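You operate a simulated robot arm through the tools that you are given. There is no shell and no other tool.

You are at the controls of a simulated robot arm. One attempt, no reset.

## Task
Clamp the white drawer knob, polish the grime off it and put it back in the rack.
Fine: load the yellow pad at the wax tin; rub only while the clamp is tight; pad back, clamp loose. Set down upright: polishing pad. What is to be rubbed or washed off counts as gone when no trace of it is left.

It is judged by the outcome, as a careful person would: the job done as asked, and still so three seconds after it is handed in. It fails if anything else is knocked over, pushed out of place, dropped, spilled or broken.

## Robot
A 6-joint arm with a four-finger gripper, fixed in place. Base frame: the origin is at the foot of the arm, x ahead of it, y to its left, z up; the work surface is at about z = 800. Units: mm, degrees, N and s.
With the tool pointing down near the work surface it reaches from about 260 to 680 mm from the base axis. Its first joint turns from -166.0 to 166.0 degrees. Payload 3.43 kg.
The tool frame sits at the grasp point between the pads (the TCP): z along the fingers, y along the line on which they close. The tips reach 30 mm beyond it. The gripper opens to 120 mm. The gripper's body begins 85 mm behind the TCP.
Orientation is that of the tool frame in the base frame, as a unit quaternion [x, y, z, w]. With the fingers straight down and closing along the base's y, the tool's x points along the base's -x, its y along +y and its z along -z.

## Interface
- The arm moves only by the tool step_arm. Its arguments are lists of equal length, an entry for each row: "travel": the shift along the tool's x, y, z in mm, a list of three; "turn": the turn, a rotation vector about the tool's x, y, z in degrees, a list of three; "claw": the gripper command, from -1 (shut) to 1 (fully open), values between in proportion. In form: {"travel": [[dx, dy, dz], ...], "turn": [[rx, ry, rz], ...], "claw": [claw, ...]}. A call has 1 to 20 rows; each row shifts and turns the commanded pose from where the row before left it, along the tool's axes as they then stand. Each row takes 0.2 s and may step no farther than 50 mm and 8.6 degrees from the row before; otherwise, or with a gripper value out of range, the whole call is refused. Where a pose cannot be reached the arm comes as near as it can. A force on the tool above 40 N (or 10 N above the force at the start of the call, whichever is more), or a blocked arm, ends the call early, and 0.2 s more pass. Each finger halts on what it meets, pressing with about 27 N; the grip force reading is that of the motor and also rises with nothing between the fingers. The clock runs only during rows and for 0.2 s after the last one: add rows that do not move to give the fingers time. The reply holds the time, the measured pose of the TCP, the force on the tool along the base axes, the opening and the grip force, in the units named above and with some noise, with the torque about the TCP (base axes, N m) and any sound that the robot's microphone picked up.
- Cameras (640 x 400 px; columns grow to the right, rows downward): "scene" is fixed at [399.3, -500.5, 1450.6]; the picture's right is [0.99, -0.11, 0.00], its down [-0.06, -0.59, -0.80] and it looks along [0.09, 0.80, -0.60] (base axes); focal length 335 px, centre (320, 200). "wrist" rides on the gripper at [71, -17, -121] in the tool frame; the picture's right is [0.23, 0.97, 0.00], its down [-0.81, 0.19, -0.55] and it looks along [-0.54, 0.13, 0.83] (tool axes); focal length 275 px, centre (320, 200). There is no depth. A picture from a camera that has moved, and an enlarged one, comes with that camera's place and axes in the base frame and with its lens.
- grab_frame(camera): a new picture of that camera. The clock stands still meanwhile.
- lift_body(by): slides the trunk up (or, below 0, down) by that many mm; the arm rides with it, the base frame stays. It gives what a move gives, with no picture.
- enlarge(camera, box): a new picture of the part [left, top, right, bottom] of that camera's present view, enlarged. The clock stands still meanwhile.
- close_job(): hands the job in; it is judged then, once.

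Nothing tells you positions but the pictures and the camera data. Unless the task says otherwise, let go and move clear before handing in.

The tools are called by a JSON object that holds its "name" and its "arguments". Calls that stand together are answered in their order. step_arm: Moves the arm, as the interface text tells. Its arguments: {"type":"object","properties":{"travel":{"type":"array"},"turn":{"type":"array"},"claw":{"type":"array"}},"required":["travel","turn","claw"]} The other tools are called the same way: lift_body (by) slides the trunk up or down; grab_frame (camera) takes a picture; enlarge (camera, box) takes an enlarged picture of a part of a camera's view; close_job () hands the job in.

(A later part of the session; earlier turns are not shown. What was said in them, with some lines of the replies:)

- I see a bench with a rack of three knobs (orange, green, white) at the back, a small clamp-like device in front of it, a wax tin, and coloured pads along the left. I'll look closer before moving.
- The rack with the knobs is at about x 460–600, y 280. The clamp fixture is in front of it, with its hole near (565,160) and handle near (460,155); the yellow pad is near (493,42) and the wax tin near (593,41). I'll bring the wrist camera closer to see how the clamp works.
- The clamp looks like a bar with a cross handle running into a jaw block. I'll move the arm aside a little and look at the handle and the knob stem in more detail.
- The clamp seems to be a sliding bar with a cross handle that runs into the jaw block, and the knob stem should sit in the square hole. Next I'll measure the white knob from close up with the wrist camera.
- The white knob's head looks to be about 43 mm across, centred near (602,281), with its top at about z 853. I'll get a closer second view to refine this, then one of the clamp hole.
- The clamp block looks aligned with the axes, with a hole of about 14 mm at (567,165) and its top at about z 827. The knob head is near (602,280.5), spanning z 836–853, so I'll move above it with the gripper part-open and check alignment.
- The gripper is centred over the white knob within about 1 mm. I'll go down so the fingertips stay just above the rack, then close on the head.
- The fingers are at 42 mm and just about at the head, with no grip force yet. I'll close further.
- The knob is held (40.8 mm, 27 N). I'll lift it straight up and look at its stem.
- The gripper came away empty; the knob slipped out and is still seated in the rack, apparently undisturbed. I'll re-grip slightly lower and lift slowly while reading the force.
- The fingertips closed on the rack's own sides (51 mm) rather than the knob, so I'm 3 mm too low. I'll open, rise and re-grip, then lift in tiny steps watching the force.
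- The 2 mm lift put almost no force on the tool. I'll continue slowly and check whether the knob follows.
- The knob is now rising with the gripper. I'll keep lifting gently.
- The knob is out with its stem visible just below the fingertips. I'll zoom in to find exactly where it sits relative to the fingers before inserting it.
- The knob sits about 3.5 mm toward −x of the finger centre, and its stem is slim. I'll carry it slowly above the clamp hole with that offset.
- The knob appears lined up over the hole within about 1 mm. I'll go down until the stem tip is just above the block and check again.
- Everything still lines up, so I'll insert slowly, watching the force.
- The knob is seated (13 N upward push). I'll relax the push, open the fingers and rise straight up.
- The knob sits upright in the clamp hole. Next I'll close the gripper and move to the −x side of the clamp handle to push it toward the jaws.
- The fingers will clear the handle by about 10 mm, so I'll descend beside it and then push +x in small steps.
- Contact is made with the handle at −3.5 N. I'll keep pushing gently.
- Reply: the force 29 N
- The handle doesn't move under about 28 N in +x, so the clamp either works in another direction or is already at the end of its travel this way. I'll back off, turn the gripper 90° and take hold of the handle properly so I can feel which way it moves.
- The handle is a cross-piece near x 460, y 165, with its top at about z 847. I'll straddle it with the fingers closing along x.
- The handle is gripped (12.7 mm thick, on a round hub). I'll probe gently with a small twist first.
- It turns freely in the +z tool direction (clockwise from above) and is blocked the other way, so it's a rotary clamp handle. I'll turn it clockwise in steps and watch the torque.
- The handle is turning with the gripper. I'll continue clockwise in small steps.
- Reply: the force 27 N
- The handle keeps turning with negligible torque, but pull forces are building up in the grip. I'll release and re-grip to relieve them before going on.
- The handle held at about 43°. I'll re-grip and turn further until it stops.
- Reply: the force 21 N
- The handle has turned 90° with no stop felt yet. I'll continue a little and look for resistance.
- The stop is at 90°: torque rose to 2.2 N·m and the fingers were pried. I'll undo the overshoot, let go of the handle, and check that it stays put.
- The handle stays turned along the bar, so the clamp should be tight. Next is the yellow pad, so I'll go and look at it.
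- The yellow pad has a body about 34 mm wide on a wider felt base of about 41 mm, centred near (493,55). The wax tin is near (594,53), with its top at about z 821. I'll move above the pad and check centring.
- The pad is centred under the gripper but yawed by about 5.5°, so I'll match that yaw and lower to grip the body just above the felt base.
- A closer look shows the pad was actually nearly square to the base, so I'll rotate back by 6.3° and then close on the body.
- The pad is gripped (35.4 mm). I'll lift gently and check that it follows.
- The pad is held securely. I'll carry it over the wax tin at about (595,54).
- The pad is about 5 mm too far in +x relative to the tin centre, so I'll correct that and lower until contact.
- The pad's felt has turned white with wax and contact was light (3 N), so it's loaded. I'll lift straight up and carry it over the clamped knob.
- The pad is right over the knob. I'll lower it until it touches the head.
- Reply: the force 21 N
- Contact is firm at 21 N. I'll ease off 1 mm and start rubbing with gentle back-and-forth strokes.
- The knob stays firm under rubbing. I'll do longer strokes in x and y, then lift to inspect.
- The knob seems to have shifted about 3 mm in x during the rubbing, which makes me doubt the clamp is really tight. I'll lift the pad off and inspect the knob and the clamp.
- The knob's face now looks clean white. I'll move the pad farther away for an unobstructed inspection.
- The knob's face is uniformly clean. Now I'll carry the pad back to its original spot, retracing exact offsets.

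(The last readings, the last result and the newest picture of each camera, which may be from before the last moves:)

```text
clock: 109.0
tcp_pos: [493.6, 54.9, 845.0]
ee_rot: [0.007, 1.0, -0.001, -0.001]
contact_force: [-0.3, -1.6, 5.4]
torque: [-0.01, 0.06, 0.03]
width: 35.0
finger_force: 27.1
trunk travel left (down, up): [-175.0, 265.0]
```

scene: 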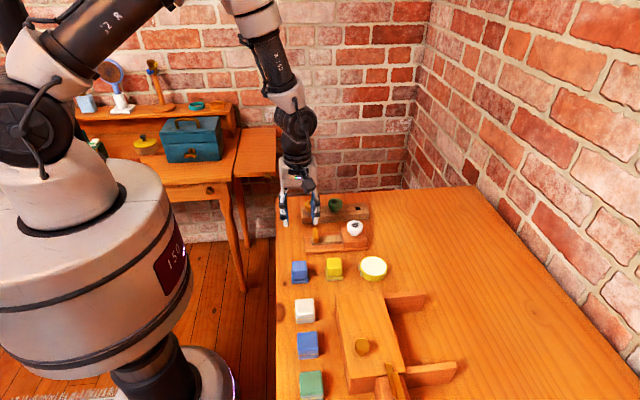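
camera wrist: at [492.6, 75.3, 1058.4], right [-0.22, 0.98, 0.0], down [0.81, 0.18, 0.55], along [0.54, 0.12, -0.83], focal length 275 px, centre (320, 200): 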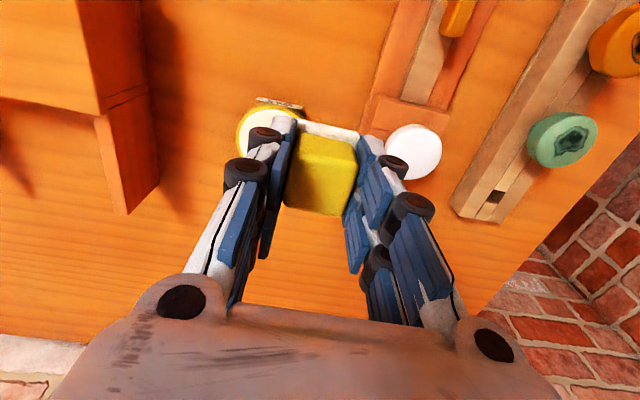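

The pad is touching the table (5 N). I'll release it by opening the fingers, then rise.

{"name": "step_arm", "arguments": {"travel": [[0, 0, -0.5], [0, 0, 0], [0, 0, 0], [0, 0, 0], [0, 0, -5], [0, 0, -15], [0, 0, -30], [0, 0, -40], [0, 0, 0]], "turn": [[0, 0, 0], [0, 0, 0], [0, 0, 0], [0, 0, 0], [0, 0, 0], [0, 0, 0], [0, 0, 0], [0, 0, 0], [0, 0, -0.8]], "claw": [-0.3, 0, 0.2, 0.2, 0.2, 0.2, 0.2, 0.2, 0.2]}}

{"name": "grab_frame", "arguments": {"camera": "wrist"}}

{"name": "enlarge", "arguments": {"camera": "scene", "box": [285, 200, 405, 290]}}

```text
clock: 111.0
tcp_pos: [495.8, 55.9, 935.5]
ee_rot: [0.0, 1.0, 0.001, 0.0]
contact_force: [-0.4, 0.0, -0.1]
torque: [-0.01, 0.01, -0.03]
width: 71.8
finger_force: 0.1
trunk travel left (down, up): [-175.0, 265.0]
```

```text
taken
camera wrist: at [424.0, 38.5, 1056.4], right [-0.23, 0.97, 0.0], down [0.81, 0.19, 0.55], along [0.54, 0.13, -0.83], focal length 275 px, centre (320, 200)
```

wrist: 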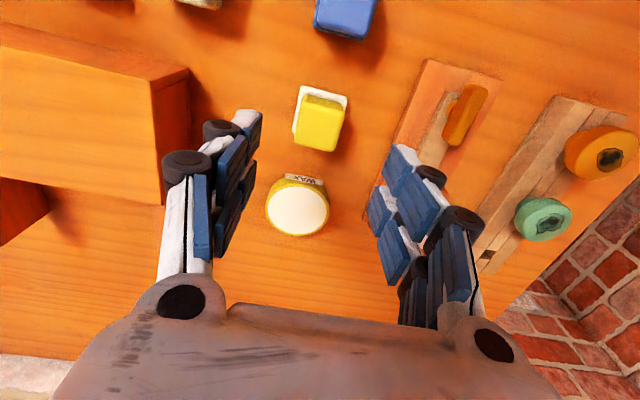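

```text
4.44 times, centred on (345, 245) of scene
camera zoom: at [399.3, -500.5, 1450.6], right [0.99, -0.11, 0.0], down [-0.06, -0.59, -0.8], along [0.09, 0.8, -0.6], focal length 1489 px, centre (209, 0)
```

zoom: 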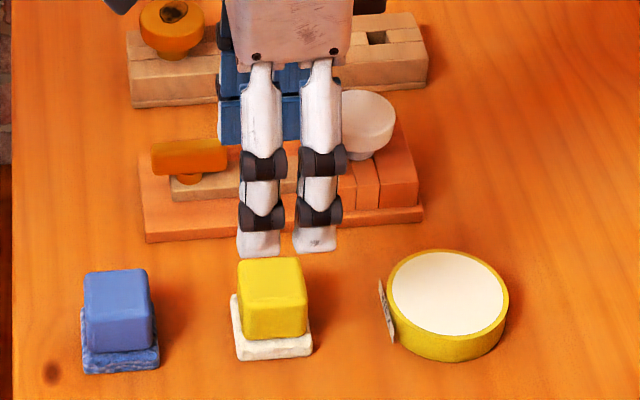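

The pad is upright in its original place and the knob is clean. Now to loosen the clamp: I'll go to the handle, which lies along x, and grip it with the fingers closing along y.

{"name": "step_arm", "arguments": {"travel": [[9, 27, 0], [9, 27, 0], [9, 27, 5], [8.4, 28, 12.5], [0, 0, 25], [0, 0, 0]], "turn": [[0, 0, 0], [0, 0, 0], [0, 0, 0], [0, 0, 0], [0, 0, 0], [0, 0, 0]], "claw": [0.2, 0.2, 0, -0.2, -0.2, -0.2]}}

{"name": "enlarge", "arguments": {"camera": "wrist", "box": [240, 80, 400, 220]}}

{"name": "enlarge", "arguments": {"camera": "scene", "box": [285, 200, 385, 260]}}

```text
clock: 112.4
tcp_pos: [457.4, 165.5, 893.3]
ee_rot: [-0.001, 1.0, 0.0, 0.0]
contact_force: [-0.1, 0.7, 1.2]
torque: [0.01, -0.01, 0.03]
width: 48.2
finger_force: 0.1
trunk travel left (down, up): [-175.0, 265.0]
```

```text
2.86 times, centred on (320, 150) of wrist
camera zoom: at [387.6, 147.7, 1013.6], right [-0.23, 0.97, 0.0], down [0.81, 0.19, 0.55], along [0.54, 0.13, -0.83], focal length 786 px, centre (320, 343)
```

zoom: 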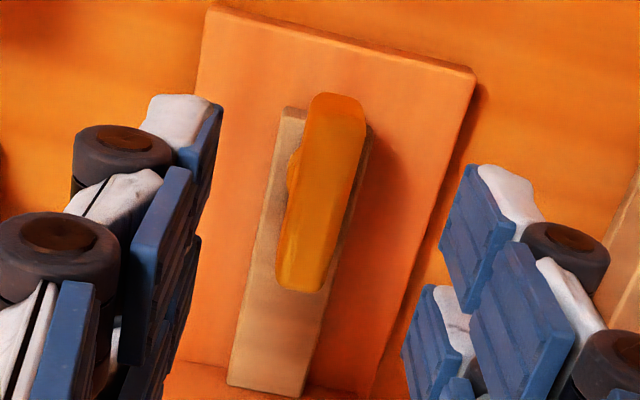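

```text
6.40 times, centred on (335, 230) of scene
camera zoom: at [399.3, -500.5, 1450.6], right [0.99, -0.11, 0.0], down [-0.06, -0.59, -0.8], along [0.09, 0.8, -0.6], focal length 2145 px, centre (224, 8)
```

zoom: 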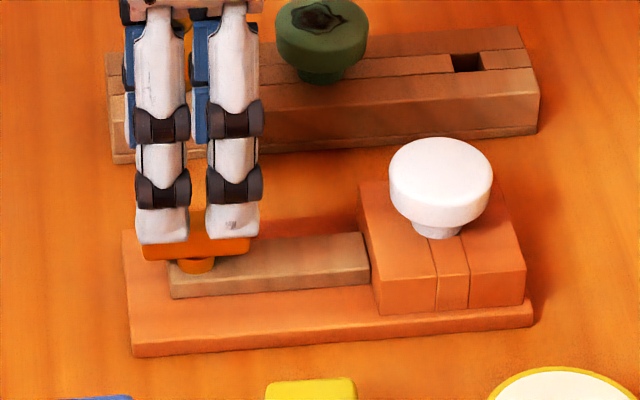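

{"name": "step_arm", "arguments": {"travel": [[-1, 0, 15], [0, 0, 20], [0, 0, 0], [0, 0, 0], [0, 0, 0], [0, 0, 0], [0, 0, 0]], "turn": [[0, 0, 0], [0, 0, 0], [0, 0, 0], [0, 0, 0], [0, 0, 0], [0, 0, 0], [0, 0, 0]], "claw": [-0.2, -0.2, -0.2, -0.6, -1, -1, -1]}}

{"name": "enlarge", "arguments": {"camera": "wrist", "box": [240, 80, 400, 220]}}

```text
clock: 114.0
tcp_pos: [460.8, 165.3, 857.3]
ee_rot: [-0.001, 1.0, 0.0, 0.0]
contact_force: [-1.5, 5.6, -1.9]
torque: [0.17, 0.08, 0.0]
width: 13.0
finger_force: 35.3
trunk travel left (down, up): [-175.0, 265.0]
```

```text
2.86 times, centred on (320, 150) of wrist
camera zoom: at [389.0, 147.8, 978.6], right [-0.23, 0.97, 0.0], down [0.81, 0.19, 0.55], along [0.54, 0.13, -0.83], focal length 786 px, centre (320, 343)
```

zoom: 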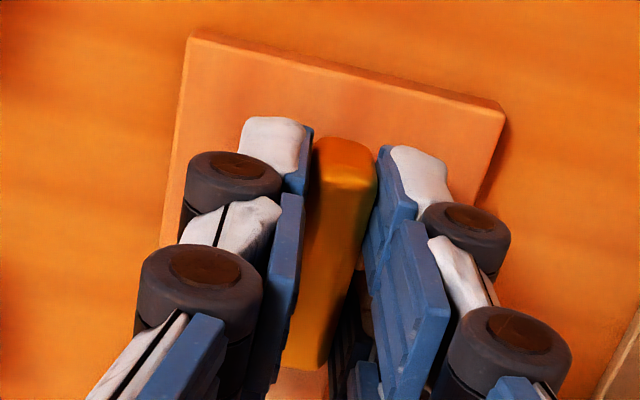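

The handle is gripped. I'll turn it back counter-clockwise in steps.

{"name": "step_arm", "arguments": {"travel": [[0, 0.6, 0], [0, 0, 0], [0, 0, 0], [0, 0, 0], [0, 0, 0]], "turn": [[0, 0, -3], [0, 0, -4], [0, 0, -4], [0, 0, -4], [0, 0, 0]], "claw": [-1, -1, -1, -1, -1]}}

{"name": "step_arm", "arguments": {"travel": [[0, 0, 0], [0, 0, 0], [0, 0, 0], [0, 0, 0], [0, 0, 0]], "turn": [[0, 0, -4], [0, 0, -4], [0, 0, -4], [0, 0, -3], [0, 0, 0]], "claw": [-1, -1, -1, -1, -1]}}

{"name": "step_arm", "arguments": {"travel": [[0, 0, 0], [0, 0, 0], [0, 0, 0], [0, 0, 0], [0, 0, 0]], "turn": [[0, 0, -4], [0, 0, -4], [0, 0, -4], [0, 0, -3], [0, 0, 0]], "claw": [-1, -1, -1, -1, -1]}}

```text
clock: 115.2
tcp_pos: [458.9, 164.7, 858.7]
ee_rot: [-0.131, 0.991, 0.0, 0.001]
contact_force: [0.2, 3.5, -9.4]
torque: [0.34, -0.88, -0.01]
width: 13.0
finger_force: 44.9
trunk travel left (down, up): [-175.0, 265.0]
```

```text
clock: 116.4
tcp_pos: [459.3, 165.0, 858.3]
ee_rot: [-0.26, 0.966, 0.001, 0.0]
contact_force: [1.2, -2.4, -10.3]
torque: [0.4, -0.8, 0.02]
width: 13.1
finger_force: 44.5
trunk travel left (down, up): [-175.0, 265.0]
```

```text
clock: 117.6
tcp_pos: [459.5, 164.8, 858.1]
ee_rot: [-0.384, 0.923, 0.0, -0.001]
contact_force: [1.8, -3.7, -11.2]
torque: [0.3, -0.43, 0.0]
width: 12.9
finger_force: 44.8
trunk travel left (down, up): [-175.0, 265.0]
```

Turning smoothly with low forces and half way there; I'll continue to the other stop.

{"name": "step_arm", "arguments": {"travel": [[0, 0, 0], [0, 0, 0], [0, 0, 0], [0, 0, 0], [0, 0, 0]], "turn": [[0, 0, -4], [0, 0, -4], [0, 0, -4], [0, 0, -3], [0, 0, 0]], "claw": [-1, -1, -1, -1, -1]}}

{"name": "step_arm", "arguments": {"travel": [[0, 0, 0], [0, 0, 0], [0, 0, 0], [0, 0, 0], [0, 0, 0]], "turn": [[0, 0, -4], [0, 0, -4], [0, 0, -4], [0, 0, -3], [0, 0, 0]], "claw": [-1, -1, -1, -1, -1]}}

{"name": "step_arm", "arguments": {"travel": [[0, 0, 0], [0, 0, 0], [0, 0, 0], [0, 0, 0], [0, 0, 0]], "turn": [[0, 0, -4], [0, 0, -4], [0, 0, -4], [0, 0, -3], [0, 0, 0]], "claw": [-1, -1, -1, -1, -1]}}

{"name": "enlarge", "arguments": {"camera": "wrist", "box": [240, 80, 400, 220]}}

```text
clock: 118.8
tcp_pos: [459.9, 163.7, 858.6]
ee_rot: [-0.5, 0.866, 0.001, -0.001]
contact_force: [4.2, -4.9, -11.3]
torque: [-0.9, 0.38, 0.03]
width: 13.1
finger_force: 45.5
trunk travel left (down, up): [-175.0, 265.0]
```

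```text
clock: 120.0
tcp_pos: [460.6, 165.2, 858.3]
ee_rot: [-0.609, 0.793, 0.001, -0.001]
contact_force: [2.4, -4.2, -11.6]
torque: [-0.96, 0.21, 0.02]
width: 13.1
finger_force: 45.2
trunk travel left (down, up): [-175.0, 265.0]
```

```text
clock: 121.2
tcp_pos: [459.2, 165.9, 857.7]
ee_rot: [-0.707, 0.707, 0.0, 0.0]
contact_force: [2.0, -2.5, -8.0]
torque: [-0.81, -0.01, -0.13]
width: 13.1
finger_force: 45.6
trunk travel left (down, up): [-175.0, 265.0]
```

```text
2.86 times, centred on (320, 150) of wrist
camera zoom: at [477.8, 92.8, 978.7], right [-0.97, -0.23, 0.0], down [-0.19, 0.81, 0.55], along [-0.13, 0.54, -0.83], focal length 786 px, centre (320, 343)
```

zoom: 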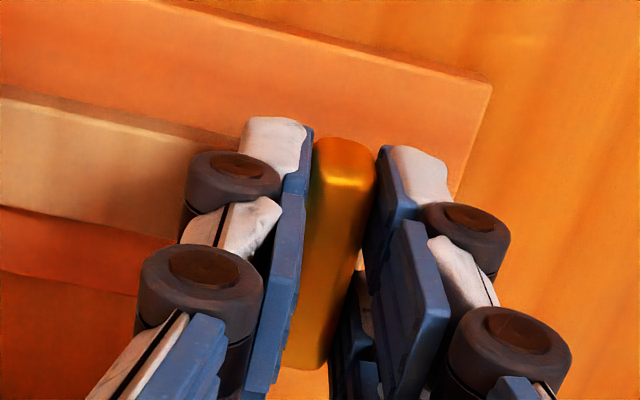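

The handle is back at its original crosswise position. I'll nudge slightly to confirm the stop, then release and rise.

{"name": "step_arm", "arguments": {"travel": [[0, 0, 0], [0, 0, 0]], "turn": [[0, 0, -1.5], [0, 0, 0]], "claw": [-1, -1]}}

{"name": "step_arm", "arguments": {"travel": [[0, 0, 0], [0, 0, 0], [0, 0, 0], [0, 0, -10], [0, 0, -30], [0, 0, -40], [0, 0, 0]], "turn": [[0, 0, 1.5], [0, 0, 0], [0, 0, 0], [0, 0, 0], [0, 0, 0], [0, 0, 0], [0, 0, 0]], "claw": [-0.5, -0.2, -0.2, -0.2, -0.2, -0.2, -0.2]}}

{"name": "enlarge", "arguments": {"camera": "scene", "box": [285, 200, 385, 260]}}

{"name": "grab_frame", "arguments": {"camera": "wrist"}}

```text
clock: 121.8
tcp_pos: [459.3, 164.4, 857.0]
ee_rot: [0.716, -0.699, 0.0, 0.0]
contact_force: [0.1, 0.6, -4.5]
torque: [0.97, -0.04, -2.21]
width: 13.6
finger_force: 45.1
trunk travel left (down, up): [-175.0, 265.0]
```

```text
clock: 123.4
tcp_pos: [459.5, 166.1, 938.4]
ee_rot: [-0.707, 0.707, 0.0, 0.001]
contact_force: [-0.1, 0.2, -0.3]
torque: [-0.03, 0.01, -0.01]
width: 48.1
finger_force: 0.1
trunk travel left (down, up): [-175.0, 265.0]
```

```text
6.40 times, centred on (335, 230) of scene
camera zoom: at [399.3, -500.5, 1450.6], right [0.99, -0.11, 0.0], down [-0.06, -0.59, -0.8], along [0.09, 0.8, -0.6], focal length 2145 px, centre (224, 8)
```

zoom: 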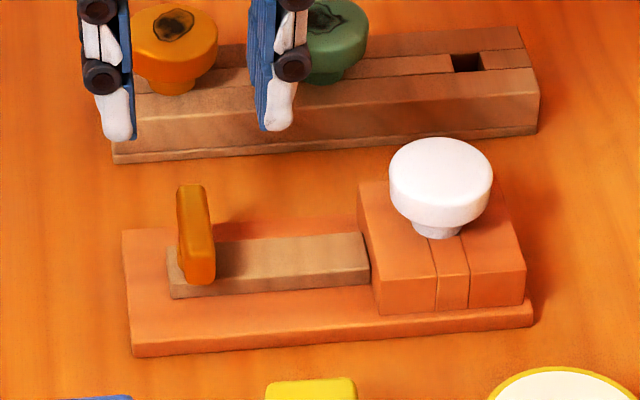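

```text
taken
camera wrist: at [477.4, 93.6, 1059.0], right [-0.97, -0.23, 0.0], down [-0.19, 0.81, 0.55], along [-0.13, 0.54, -0.83], focal length 275 px, centre (320, 200)
```

wrist: 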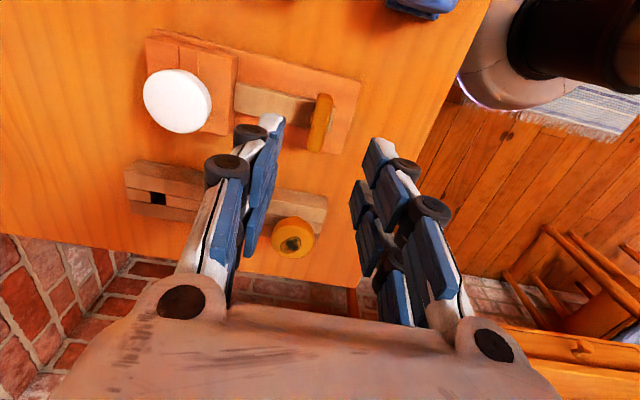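

The clamp is loose again. I'll turn the gripper back to its normal orientation, then go above the knob and check centring.

{"name": "step_arm", "arguments": {"travel": [[0, 0, 0], [0, 0, 0], [0, 0, 0], [0, 0, 0], [0, 0, 0], [0, 0, 0], [0, 0, 0], [0, 0, 0], [0, 0, 0], [0, 0, 0], [0, 0, 0], [0, 0, 0], [0, 0, 0]], "turn": [[0, 0, 7.5], [0, 0, 7.5], [0, 0, 7.5], [0, 0, 7.5], [0, 0, 7.5], [0, 0, 7.5], [0, 0, 7.5], [0, 0, 7.5], [0, 0, 7.5], [0, 0, 7.5], [0, 0, 7.5], [0, 0, 7.5], [0, 0, 0]], "claw": [0.2, 0.2, 0.2, 0.2, 0.2, 0.2, 0.2, 0.2, 0.2, 0.2, 0.2, 0.2, 0.2]}}

{"name": "step_arm", "arguments": {"travel": [[-35, 0.5, 0], [-35, 0.5, 0], [-33, 0, 0], [0, 0, 30], [0, 0, 15], [0, 0, 0]], "turn": [[0, 0, 0], [0, 0, 0], [0, 0, 0], [0, 0, 0], [0, 0, 0], [0, 0, 0]], "claw": [0.2, 0.2, 0.2, 0.2, 0.2, 0.2]}}

{"name": "grab_frame", "arguments": {"camera": "wrist"}}

{"name": "enlarge", "arguments": {"camera": "scene", "box": [325, 190, 385, 250]}}

```text
clock: 126.2
tcp_pos: [458.7, 164.5, 937.3]
ee_rot: [0.001, 1.0, 0.0, -0.001]
contact_force: [0.0, -0.4, 0.5]
torque: [-0.01, 0.0, 0.01]
width: 71.7
finger_force: 0.1
trunk travel left (down, up): [-175.0, 265.0]
```

```text
clock: 127.6
tcp_pos: [562.0, 165.9, 894.4]
ee_rot: [0.0, 1.0, 0.0, 0.0]
contact_force: [-0.6, -0.2, -0.8]
torque: [-0.02, -0.02, -0.02]
width: 72.0
finger_force: 0.1
trunk travel left (down, up): [-175.0, 265.0]
```

```text
taken
camera wrist: at [491.4, 148.8, 1014.6], right [-0.23, 0.97, 0.0], down [0.81, 0.19, 0.55], along [0.54, 0.13, -0.83], focal length 275 px, centre (320, 200)
```

wrist: 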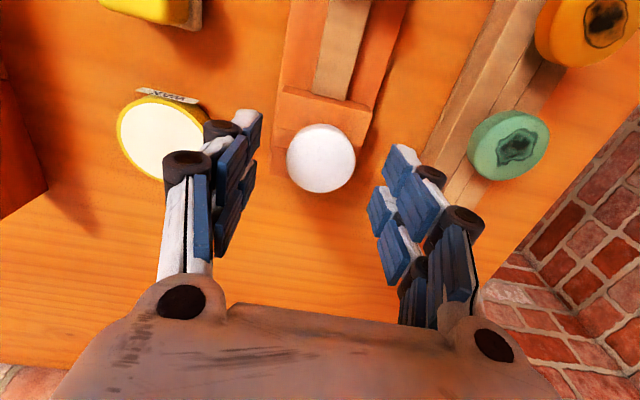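

```text
6.67 times, centred on (355, 220) of scene
camera zoom: at [399.3, -500.5, 1450.6], right [0.99, -0.11, 0.0], down [-0.06, -0.59, -0.8], along [0.09, 0.8, -0.6], focal length 2234 px, centre (87, 67)
```

zoom: 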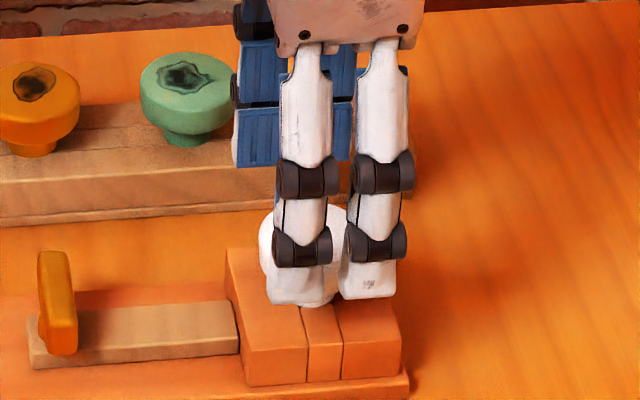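

{"name": "step_arm", "arguments": {"travel": [[-1.5, 0.8, 10], [0, 0, 12], [0, 0, 8.5], [0, 0, 0], [0, 0, 0], [0, 0, 0], [0, 0, 0], [0, 0, 0], [0, 0, 0]], "turn": [[0, 0, 0], [0, 0, 0], [0, 0, 0], [0, 0, 0], [0, 0, 0], [0, 0, 0], [0, 0, 0], [0, 0, 0], [0, 0, 0]], "claw": [0.2, 0.2, 0.2, 0.2, -0.2, -0.5, -1, -1, -1]}}

{"name": "enlarge", "arguments": {"camera": "wrist", "box": [220, 100, 420, 260]}}

{"name": "enlarge", "arguments": {"camera": "scene", "box": [325, 200, 385, 250]}}

```text
clock: 129.6
tcp_pos: [564.4, 166.7, 863.9]
ee_rot: [-0.001, 1.0, 0.0, 0.0]
contact_force: [0.9, -0.1, 0.1]
torque: [-0.02, -0.01, 0.0]
width: 40.5
finger_force: 27.5
trunk travel left (down, up): [-175.0, 265.0]
```

```text
2.50 times, centred on (320, 180) of wrist
camera zoom: at [493.3, 149.2, 984.1], right [-0.23, 0.97, 0.0], down [0.81, 0.19, 0.55], along [0.54, 0.13, -0.83], focal length 688 px, centre (320, 250)
```

zoom: 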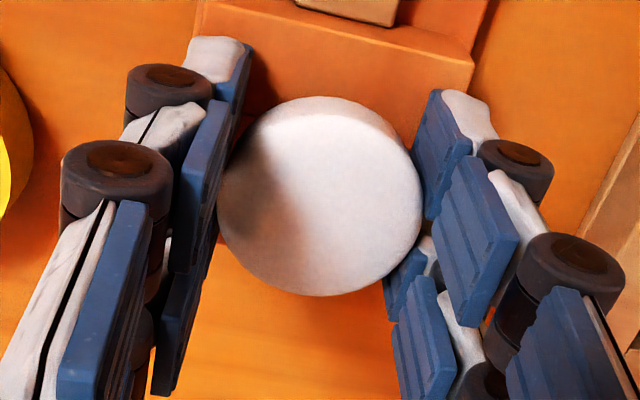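

```text
8.00 times, centred on (355, 225) of scene
camera zoom: at [399.3, -500.5, 1450.6], right [0.99, -0.11, 0.0], down [-0.06, -0.59, -0.8], along [0.09, 0.8, -0.6], focal length 2681 px, centre (40, 0)
```

zoom: 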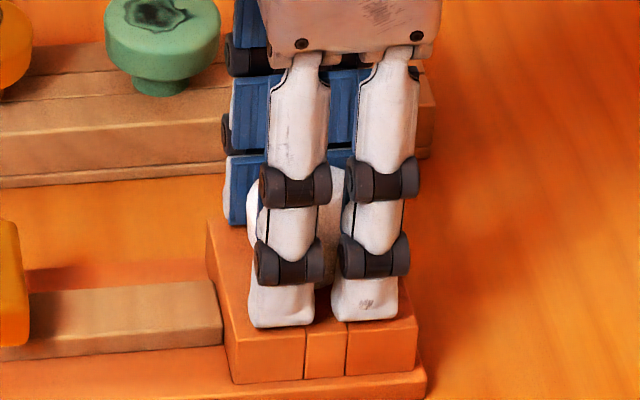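

The knob is gripped again, about 1 mm off the finger centre. I'll lift it slowly out of the clamp.

{"name": "step_arm", "arguments": {"travel": [[0, 0, -1], [0, 0, -1], [0, 0, -2], [0, 0, -2], [0, 0, -2], [0, 0, -2], [0, 0, -2], [0, 0, -2], [0, 0, -2], [0, 0, -2], [0, 0, -2], [0, 0, -2], [0, 0, -2], [0, 0, -2], [0, 0, -2], [0, 0, -2], [0, 0, 0]], "turn": [[0, 0, 0], [0, 0, 0], [0, 0, 0], [0, 0, 0], [0, 0, 0], [0, 0, 0], [0, 0, 0], [0, 0, 0], [0, 0, 0], [0, 0, 0], [0, 0, 0], [0, 0, 0], [0, 0, 0], [0, 0, 0], [0, 0, 0], [0, 0, 0], [0, 0, 0]], "claw": [-1, -1, -1, -1, -1, -1, -1, -1, -1, -1, -1, -1, -1, -1, -1, -1, -1]}}

{"name": "enlarge", "arguments": {"camera": "wrist", "box": [220, 100, 420, 260]}}

{"name": "enlarge", "arguments": {"camera": "scene", "box": [325, 200, 385, 250]}}

```text
clock: 133.2
tcp_pos: [563.8, 166.8, 893.8]
ee_rot: [0.0, 1.0, 0.001, 0.0]
contact_force: [0.2, -0.3, 0.0]
torque: [0.03, 0.04, -0.01]
width: 40.1
finger_force: 27.2
trunk travel left (down, up): [-175.0, 265.0]
```

```text
2.50 times, centred on (320, 180) of wrist
camera zoom: at [493.3, 149.2, 1013.5], right [-0.23, 0.97, 0.0], down [0.81, 0.19, 0.55], along [0.54, 0.13, -0.83], focal length 688 px, centre (320, 250)
```

zoom: 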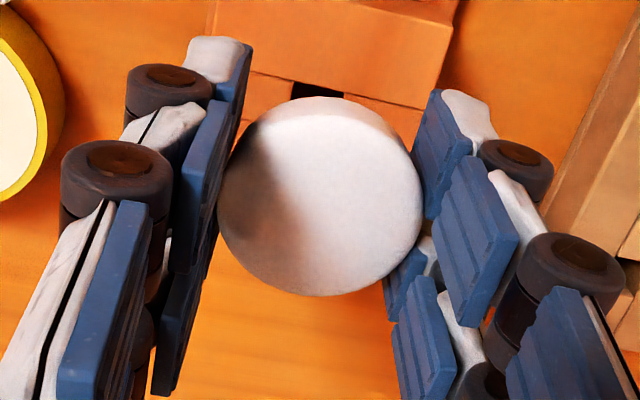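

```text
8.00 times, centred on (355, 225) of scene
camera zoom: at [399.3, -500.5, 1450.6], right [0.99, -0.11, 0.0], down [-0.06, -0.59, -0.8], along [0.09, 0.8, -0.6], focal length 2681 px, centre (40, 0)
```

zoom: 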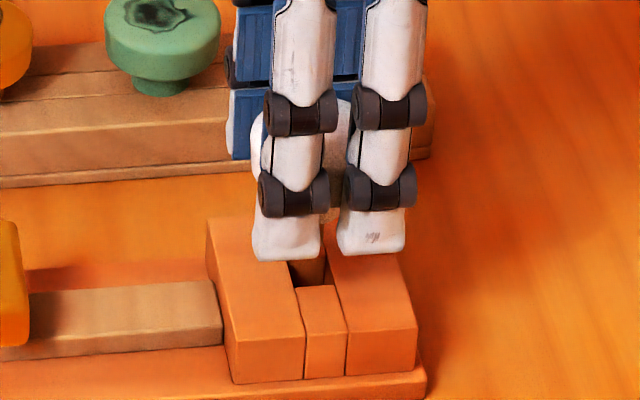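

The knob is out and held. I'll raise it a bit more and carry it over its rack hole at about (602,280.5).

{"name": "step_arm", "arguments": {"travel": [[0, 0, -4], [0, 0, -6], [0, 0, -6], [0, 0, -2], [-2, 5, 0], [-3, 8, 0], [-3, 8, 0], [-3, 8, 0], [-3, 8, 0], [-3, 8, 0], [-3, 9, 0], [-3, 9, 0], [-3, 9, 0], [-3, 9, 0], [-3, 9, 0], [-3, 9, 0], [-2, 8, 0], [-1.6, 5, 0], [0, 2.4, 0], [0, 0, 0]], "turn": [[0, 0, 0], [0, 0, 0], [0, 0, 0], [0, 0, 0], [0, 0, 0], [0, 0, 0], [0, 0, 0], [0, 0, 0], [0, 0, 0], [0, 0, 0], [0, 0, 0], [0, 0, 0], [0, 0, 0], [0, 0, 0], [0, 0, 0], [0, 0, 0], [0, 0, 0], [0, 0, 0], [0, 0, 0], [0, 0, 0]], "claw": [-1, -1, -1, -1, -1, -1, -1, -1, -1, -1, -1, -1, -1, -1, -1, -1, -1, -1, -1, -1]}}

{"name": "enlarge", "arguments": {"camera": "wrist", "box": [220, 100, 420, 260]}}

{"name": "enlarge", "arguments": {"camera": "scene", "box": [325, 165, 385, 220]}}

```text
clock: 137.4
tcp_pos: [601.7, 280.5, 910.9]
ee_rot: [0.0, 1.0, 0.0, 0.0]
contact_force: [-0.6, 0.7, -1.3]
torque: [0.0, -0.01, 0.0]
width: 40.5
finger_force: 26.7
trunk travel left (down, up): [-175.0, 265.0]
```

```text
2.50 times, centred on (320, 180) of wrist
camera zoom: at [531.9, 263.9, 1031.5], right [-0.23, 0.97, 0.0], down [0.81, 0.19, 0.55], along [0.54, 0.13, -0.83], focal length 688 px, centre (320, 250)
```

zoom: 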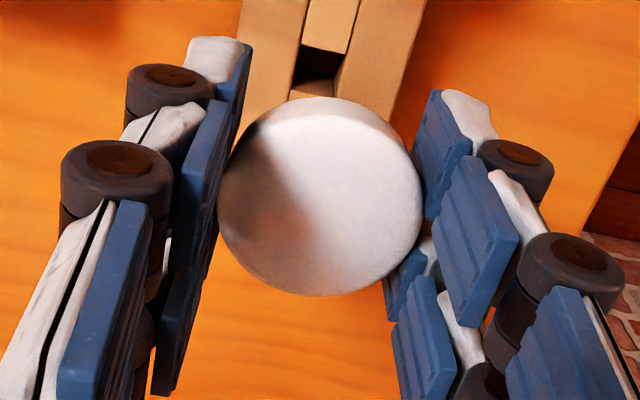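

```text
7.27 times, centred on (355, 192) of scene
camera zoom: at [399.3, -500.5, 1450.6], right [0.99, -0.11, 0.0], down [-0.06, -0.59, -0.8], along [0.09, 0.8, -0.6], focal length 2437 px, centre (66, 254)
```

zoom: 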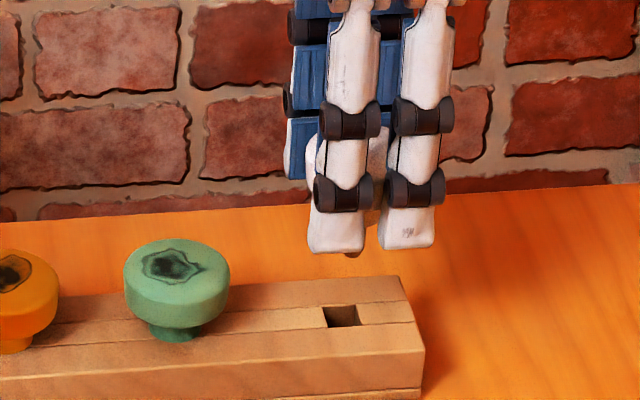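

The knob is over the rack hole within about 1–1.5 mm. I'll shift slightly, then lower until the stem tip is just above the hole and check.

{"name": "step_arm", "arguments": {"travel": [[0.7, 0, 3], [0, 0, 5], [0, 0, 5], [0, 0, 5], [0, 0, 4], [0, 0, 3], [0, 0, 0]], "turn": [[0, 0, 0], [0, 0, 0], [0, 0, 0], [0, 0, 0], [0, 0, 0], [0, 0, 0], [0, 0, 0]], "claw": [-1, -1, -1, -1, -1, -1, -1]}}

{"name": "enlarge", "arguments": {"camera": "scene", "box": [335, 185, 375, 220]}}

{"name": "enlarge", "arguments": {"camera": "wrist", "box": [260, 80, 380, 220]}}

```text
clock: 139.0
tcp_pos: [602.1, 280.7, 884.8]
ee_rot: [0.0, 1.0, 0.0, -0.001]
contact_force: [0.8, 0.2, -0.5]
torque: [-0.01, -0.01, 0.0]
width: 40.4
finger_force: 26.9
trunk travel left (down, up): [-175.0, 265.0]
```

```text
11.43 times, centred on (355, 202) of scene
camera zoom: at [399.3, -500.5, 1450.6], right [0.99, -0.11, 0.0], down [-0.06, -0.59, -0.8], along [0.09, 0.8, -0.6], focal length 3830 px, centre (-80, 171)
```

zoom: 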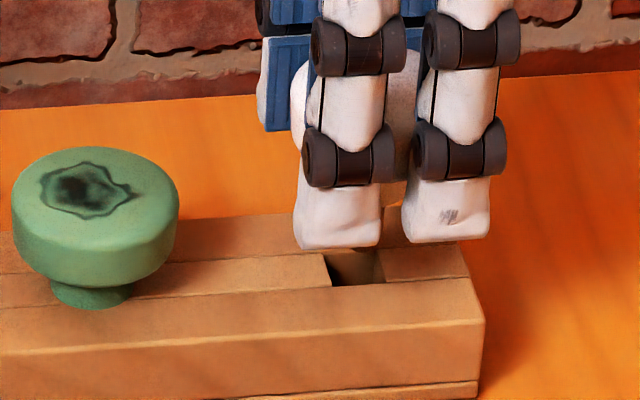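

```text
2.86 times, centred on (320, 150) of wrist
camera zoom: at [531.5, 263.7, 1006.7], right [-0.23, 0.97, 0.0], down [0.81, 0.19, 0.55], along [0.54, 0.13, -0.83], focal length 786 px, centre (320, 343)
```

zoom: 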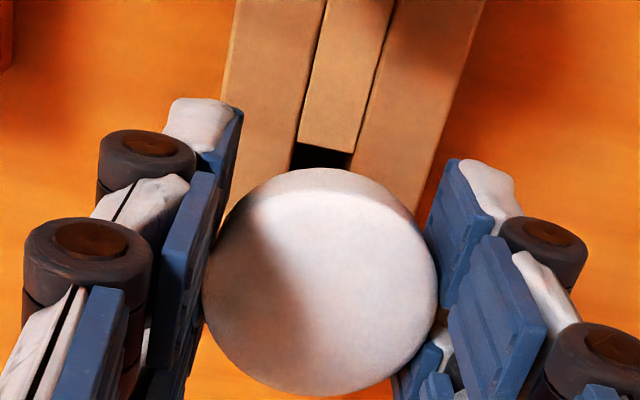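

The scene view suggests the stem is still about 1.5 mm too far in +x. I'll shift that much and insert slowly.

{"name": "step_arm", "arguments": {"travel": [[1.2, 0, 0], [0, 0, 2], [0, 0, 2], [0, 0, 2], [0, 0, 2], [0, 0, 1], [0, 0, 0]], "turn": [[0, 0, 0], [0, 0, 0], [0, 0, 0], [0, 0, 0], [0, 0, 0], [0, 0, 0], [0, 0, 0]], "claw": [-1, -1, -1, -1, -1, -1, -1]}}

{"name": "step_arm", "arguments": {"travel": [[0, 0, 1], [0, 0, 2], [0, 0, 2], [0, 0, 2], [0, 0, 1], [0, 0, 0]], "turn": [[0, 0, 0], [0, 0, 0], [0, 0, 0], [0, 0, 0], [0, 0, 0], [0, 0, 0]], "claw": [-1, -1, -1, -1, -1, -1]}}

{"name": "enlarge", "arguments": {"camera": "scene", "box": [335, 185, 375, 220]}}

{"name": "enlarge", "arguments": {"camera": "wrist", "box": [260, 80, 380, 220]}}

```text
clock: 140.6
tcp_pos: [600.8, 280.6, 876.4]
ee_rot: [0.0, 1.0, 0.0, 0.0]
contact_force: [0.0, 0.2, -0.5]
torque: [0.0, 0.01, -0.03]
width: 40.3
finger_force: 27.3
trunk travel left (down, up): [-175.0, 265.0]
```

```text
clock: 142.0
tcp_pos: [601.7, 280.6, 867.9]
ee_rot: [0.001, 1.0, 0.0, -0.001]
contact_force: [0.0, 0.3, -1.1]
torque: [0.02, 0.0, -0.02]
width: 40.2
finger_force: 27.2
trunk travel left (down, up): [-175.0, 265.0]
```

```text
11.43 times, centred on (355, 202) of scene
camera zoom: at [399.3, -500.5, 1450.6], right [0.99, -0.11, 0.0], down [-0.06, -0.59, -0.8], along [0.09, 0.8, -0.6], focal length 3830 px, centre (-80, 171)
```

zoom: 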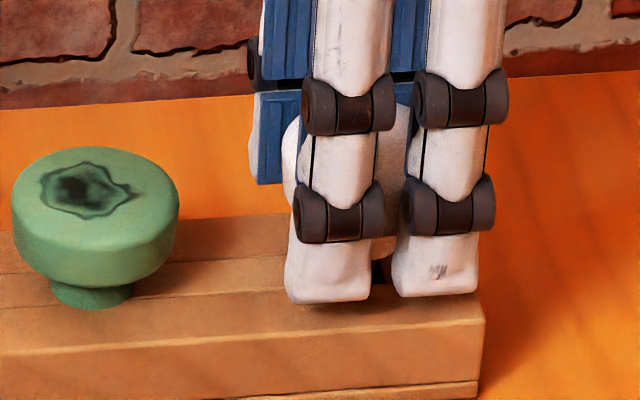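

```text
2.86 times, centred on (320, 150) of wrist
camera zoom: at [530.2, 263.8, 989.2], right [-0.23, 0.97, 0.0], down [0.81, 0.19, 0.55], along [0.54, 0.13, -0.83], focal length 786 px, centre (320, 343)
```

zoom: 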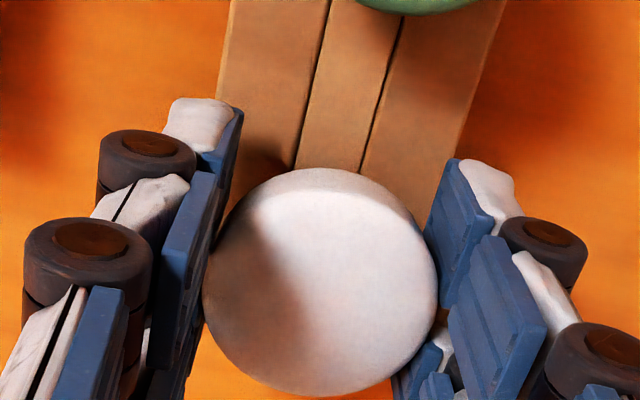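

The stem is entering freely. I'll continue down to the seat.

{"name": "step_arm", "arguments": {"travel": [[0, 0, 1], [0, 0, 1], [0, 0, 1], [0, 0, 1], [0, 0, 1], [0, 0, 0]], "turn": [[0, 0, 0], [0, 0, 0], [0, 0, 0], [0, 0, 0], [0, 0, 0], [0, 0, 0]], "claw": [-1, -1, -1, -1, -1, -1]}}

{"name": "step_arm", "arguments": {"travel": [[0, 0, 1], [0, 0, 1], [0, 0, 0]], "turn": [[0, 0, 0], [0, 0, 0], [0, 0, 0]], "claw": [-1, -1, -1]}}

{"name": "step_arm", "arguments": {"travel": [[0, 0, 1], [0, 0, 0]], "turn": [[0, 0, 0], [0, 0, 0]], "claw": [-1, -1]}}

```text
clock: 143.4
tcp_pos: [600.2, 281.6, 864.0]
ee_rot: [0.0, 1.0, 0.0, -0.001]
contact_force: [-0.3, 1.0, 0.1]
torque: [0.01, 0.0, 0.02]
width: 40.3
finger_force: 27.0
trunk travel left (down, up): [-175.0, 265.0]
```

```text
clock: 144.2
tcp_pos: [601.5, 281.5, 860.5]
ee_rot: [0.0, 1.0, 0.0, 0.0]
contact_force: [0.1, 0.0, -0.6]
torque: [0.01, 0.04, -0.02]
width: 40.0
finger_force: 26.8
trunk travel left (down, up): [-175.0, 265.0]
```

```text
clock: 144.8
tcp_pos: [600.5, 280.4, 861.5]
ee_rot: [0.0, 1.0, -0.001, 0.0]
contact_force: [-0.5, -0.5, -1.0]
torque: [-0.01, 0.02, 0.01]
width: 40.3
finger_force: 27.3
trunk travel left (down, up): [-175.0, 265.0]
```

{"name": "step_arm", "arguments": {"travel": [[0, 0, 0.7], [0, 0, 0]], "turn": [[0, 0, 0], [0, 0, 0]], "claw": [-1, -1]}}

{"name": "enlarge", "arguments": {"camera": "scene", "box": [335, 185, 375, 220]}}

{"name": "enlarge", "arguments": {"camera": "wrist", "box": [260, 80, 380, 220]}}

```text
clock: 145.4
tcp_pos: [600.8, 280.8, 859.2]
ee_rot: [0.0, 1.0, 0.0, 0.0]
contact_force: [-0.7, -0.8, -1.3]
torque: [0.02, 0.01, -0.01]
width: 40.2
finger_force: 26.8
trunk travel left (down, up): [-175.0, 265.0]
```

```text
11.43 times, centred on (355, 202) of scene
camera zoom: at [399.3, -500.5, 1450.6], right [0.99, -0.11, 0.0], down [-0.06, -0.59, -0.8], along [0.09, 0.8, -0.6], focal length 3830 px, centre (-80, 171)
```

zoom: 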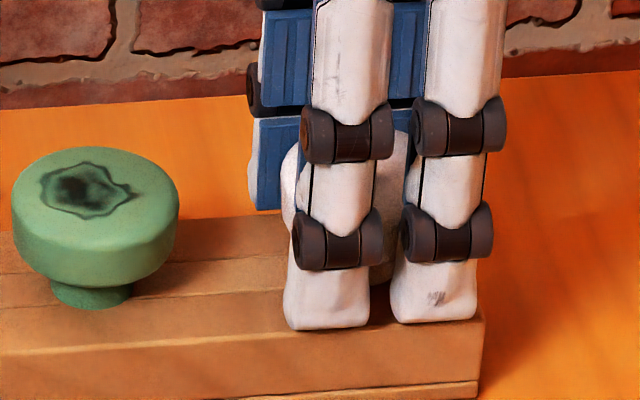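

```text
2.86 times, centred on (320, 150) of wrist
camera zoom: at [530.4, 263.6, 980.8], right [-0.23, 0.97, 0.0], down [0.81, 0.19, 0.55], along [0.54, 0.13, -0.83], focal length 786 px, centre (320, 343)
```

zoom: 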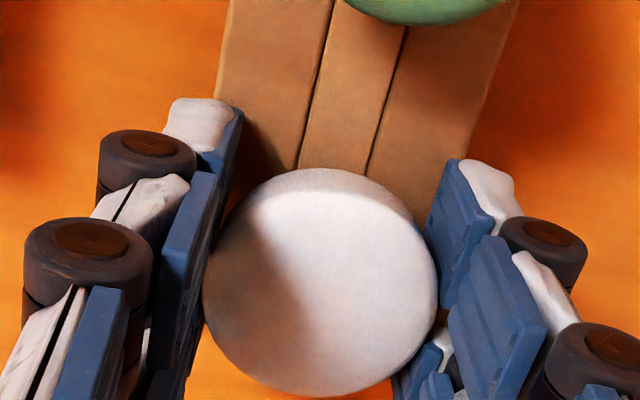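

{"name": "step_arm", "arguments": {"travel": [[0, 0, 0.7], [0, 0, 0]], "turn": [[0, 0, 0], [0, 0, 0]], "claw": [-1, -1]}}

{"name": "step_arm", "arguments": {"travel": [[0, 0, 0.7], [0, 0, 0]], "turn": [[0, 0, 0], [0, 0, 0]], "claw": [-1, -1]}}

```text
clock: 146.0
tcp_pos: [600.2, 280.9, 859.7]
ee_rot: [0.0, 1.0, 0.0, -0.001]
contact_force: [0.1, -0.1, -0.2]
torque: [-0.01, -0.02, 0.03]
width: 40.3
finger_force: 26.8
trunk travel left (down, up): [-175.0, 265.0]
```

```text
clock: 146.6
tcp_pos: [601.8, 281.5, 857.5]
ee_rot: [0.0, 1.0, -0.001, 0.0]
contact_force: [0.0, -0.3, 2.5]
torque: [-0.05, 0.03, -0.01]
width: 40.4
finger_force: 27.3
trunk travel left (down, up): [-175.0, 265.0]
```

It's seated (2.5 N). I'll release and rise straight up.

{"name": "step_arm", "arguments": {"travel": [[0, 0, 0], [0, 0, 0], [0, 0, 0], [0, 0, 0], [0, 0, -5], [0, 0, -15], [0, 0, -30], [0, 0, -30], [0, 0, 0]], "turn": [[0, 0, 0], [0, 0, 0], [0, 0, 0], [0, 0, 0], [0, 0, 0], [0, 0, 0], [0, 0, 0], [0, 0, 0], [0, 0, 0]], "claw": [-0.3, 0, 0.2, 0.2, 0.2, 0.2, 0.2, 0.2, 0.2]}}

{"name": "step_arm", "arguments": {"travel": [[35, -10, -30], [40, -20, -30], [40, -20, -20], [40, -20, 0], [0, 0, 0]], "turn": [[0, 0, 0], [0, 0, 0], [0, 0, 0], [0, 0, 0], [0, 0, 0]], "claw": [0.2, 0.2, 0.2, 0.2, 0.2]}}

{"name": "grab_frame", "arguments": {"camera": "scene"}}

{"name": "enlarge", "arguments": {"camera": "scene", "box": [335, 190, 375, 220]}}

{"name": "grab_frame", "arguments": {"camera": "wrist"}}

```text
clock: 148.6
tcp_pos: [599.6, 281.7, 938.5]
ee_rot: [0.0, 1.0, 0.0, 0.0]
contact_force: [0.1, -0.6, -0.8]
torque: [0.02, 0.01, -0.03]
width: 71.8
finger_force: 0.0
trunk travel left (down, up): [-175.0, 265.0]
```

```text
refused: row 2 steps farther than a row can; nothing moved
```

```text
taken
```

scene: 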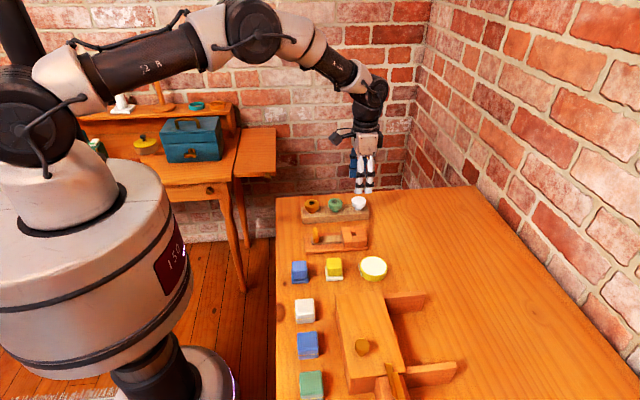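

```text
13.33 times, centred on (355, 205) of scene
camera zoom: at [399.3, -500.5, 1450.6], right [0.99, -0.11, 0.0], down [-0.06, -0.59, -0.8], along [0.09, 0.8, -0.6], focal length 4468 px, centre (-147, 133)
```

zoom: 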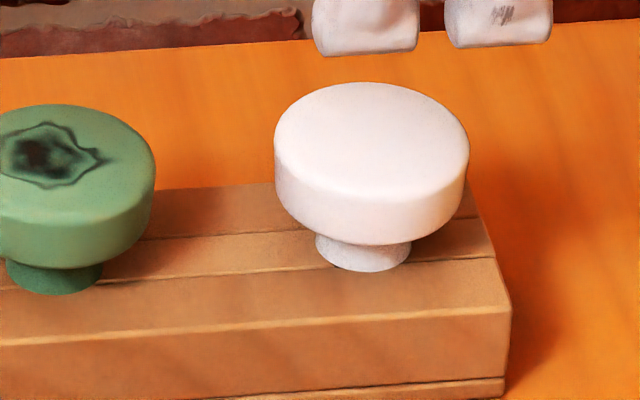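

```text
taken
camera wrist: at [530.3, 264.4, 1059.4], right [-0.23, 0.97, 0.0], down [0.81, 0.19, 0.55], along [0.54, 0.13, -0.83], focal length 275 px, centre (320, 200)
```

wrist: 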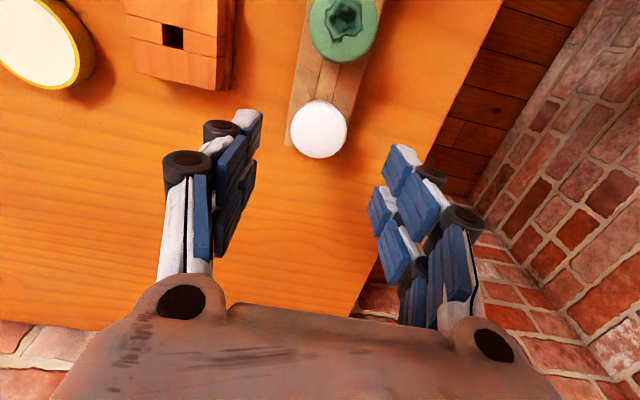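

The clean white knob is back in its rack hole, the clamp is loose, and the pad and tin are in place. I'll move the arm clear and do a last check.

{"name": "step_arm", "arguments": {"travel": [[20, -10, -30], [25, -15, -30], [25, -15, -30], [30, -15, -20], [0, 0, 0], [0, 0, 0]], "turn": [[0, 0, 0], [0, 0, 0], [0, 0, 0], [0, 0, 0], [0, 0, 0], [0, 0, 0]], "claw": [0.2, 0.2, 0.2, 0.2, 0.2, 0.2]}}

{"name": "enlarge", "arguments": {"camera": "scene", "box": [275, 185, 405, 290]}}

{"name": "enlarge", "arguments": {"camera": "scene", "box": [270, 240, 480, 400]}}

{"name": "enlarge", "arguments": {"camera": "scene", "box": [345, 190, 375, 215]}}

```text
clock: 150.0
tcp_pos: [499.9, 226.9, 1049.3]
ee_rot: [0.0, 1.0, 0.0, 0.0]
contact_force: [-0.5, -0.7, -0.3]
torque: [-0.01, 0.0, 0.0]
width: 71.9
finger_force: 0.0
trunk travel left (down, up): [-175.0, 265.0]
```

```text
3.81 times, centred on (340, 238) of scene
camera zoom: at [399.3, -500.5, 1450.6], right [0.99, -0.11, 0.0], down [-0.06, -0.59, -0.8], along [0.09, 0.8, -0.6], focal length 1276 px, centre (244, 57)
```

zoom: 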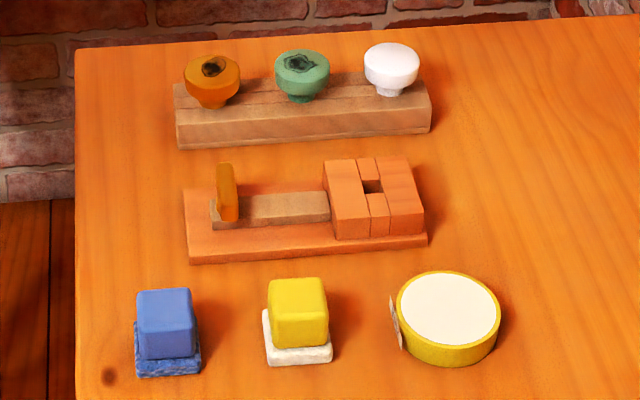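

```text
2.50 times, centred on (375, 320) of scene
camera zoom: at [399.3, -500.5, 1450.6], right [0.99, -0.11, 0.0], down [-0.06, -0.59, -0.8], along [0.09, 0.8, -0.6], focal length 838 px, centre (182, -100)
```

zoom: 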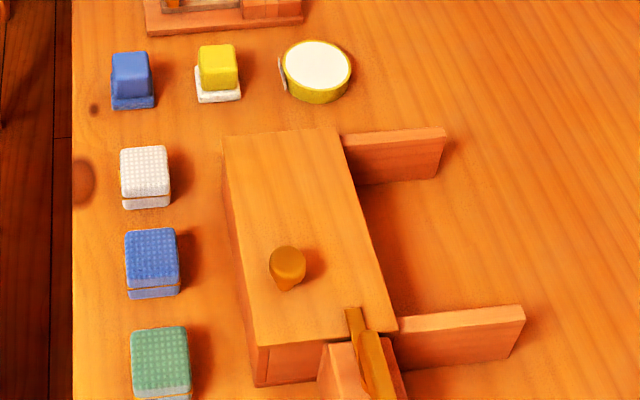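

```text
16.00 times, centred on (360, 202) of scene
camera zoom: at [399.3, -500.5, 1450.6], right [0.99, -0.11, 0.0], down [-0.06, -0.59, -0.8], along [0.09, 0.8, -0.6], focal length 5361 px, centre (-320, 160)
```

zoom: 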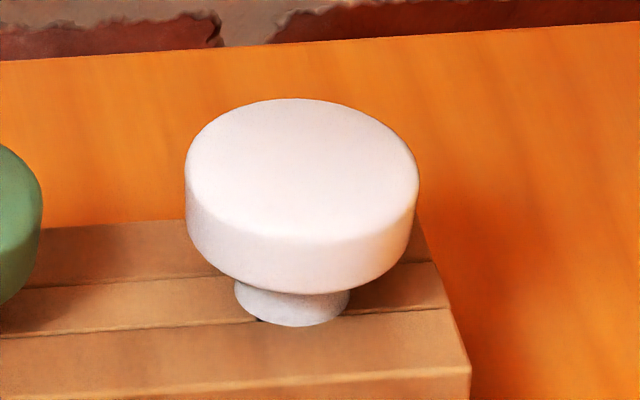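

The knob is clean and seated upright in the rack. The clamp handle is back at loose, the yellow pad stands upright where it started, and everything else looks undisturbed, so I'm handing the job in.

{"name": "close_job", "arguments": {}}

```text
The job is handed in.
```

The white drawer knob is polished clean and back upright in its rack hole, and I've handed the job in. In the close-up views after polishing, no trace of the grime was left on it.

- **Clamp:** I turned the clamp handle to its stop before rubbing, and afterwards turned it back to loose. The knob still slid about 3 mm in the clamp hole while I was rubbing, so the clamp may not have been fully tight.
- **Pad:** The yellow pad was loaded at the wax tin. It is back in its original spot, standing upright with wax still on its felt.
- **First grip:** My first attempt to lift the knob slipped off and left it in the rack, shifted by about 3 mm. On the next try I briefly closed the fingers on the rack's sides.
- **Everything else:** In the final pictures the other knobs, the tin, the clamp and the other pads look undisturbed. The arm is clear of the bench.
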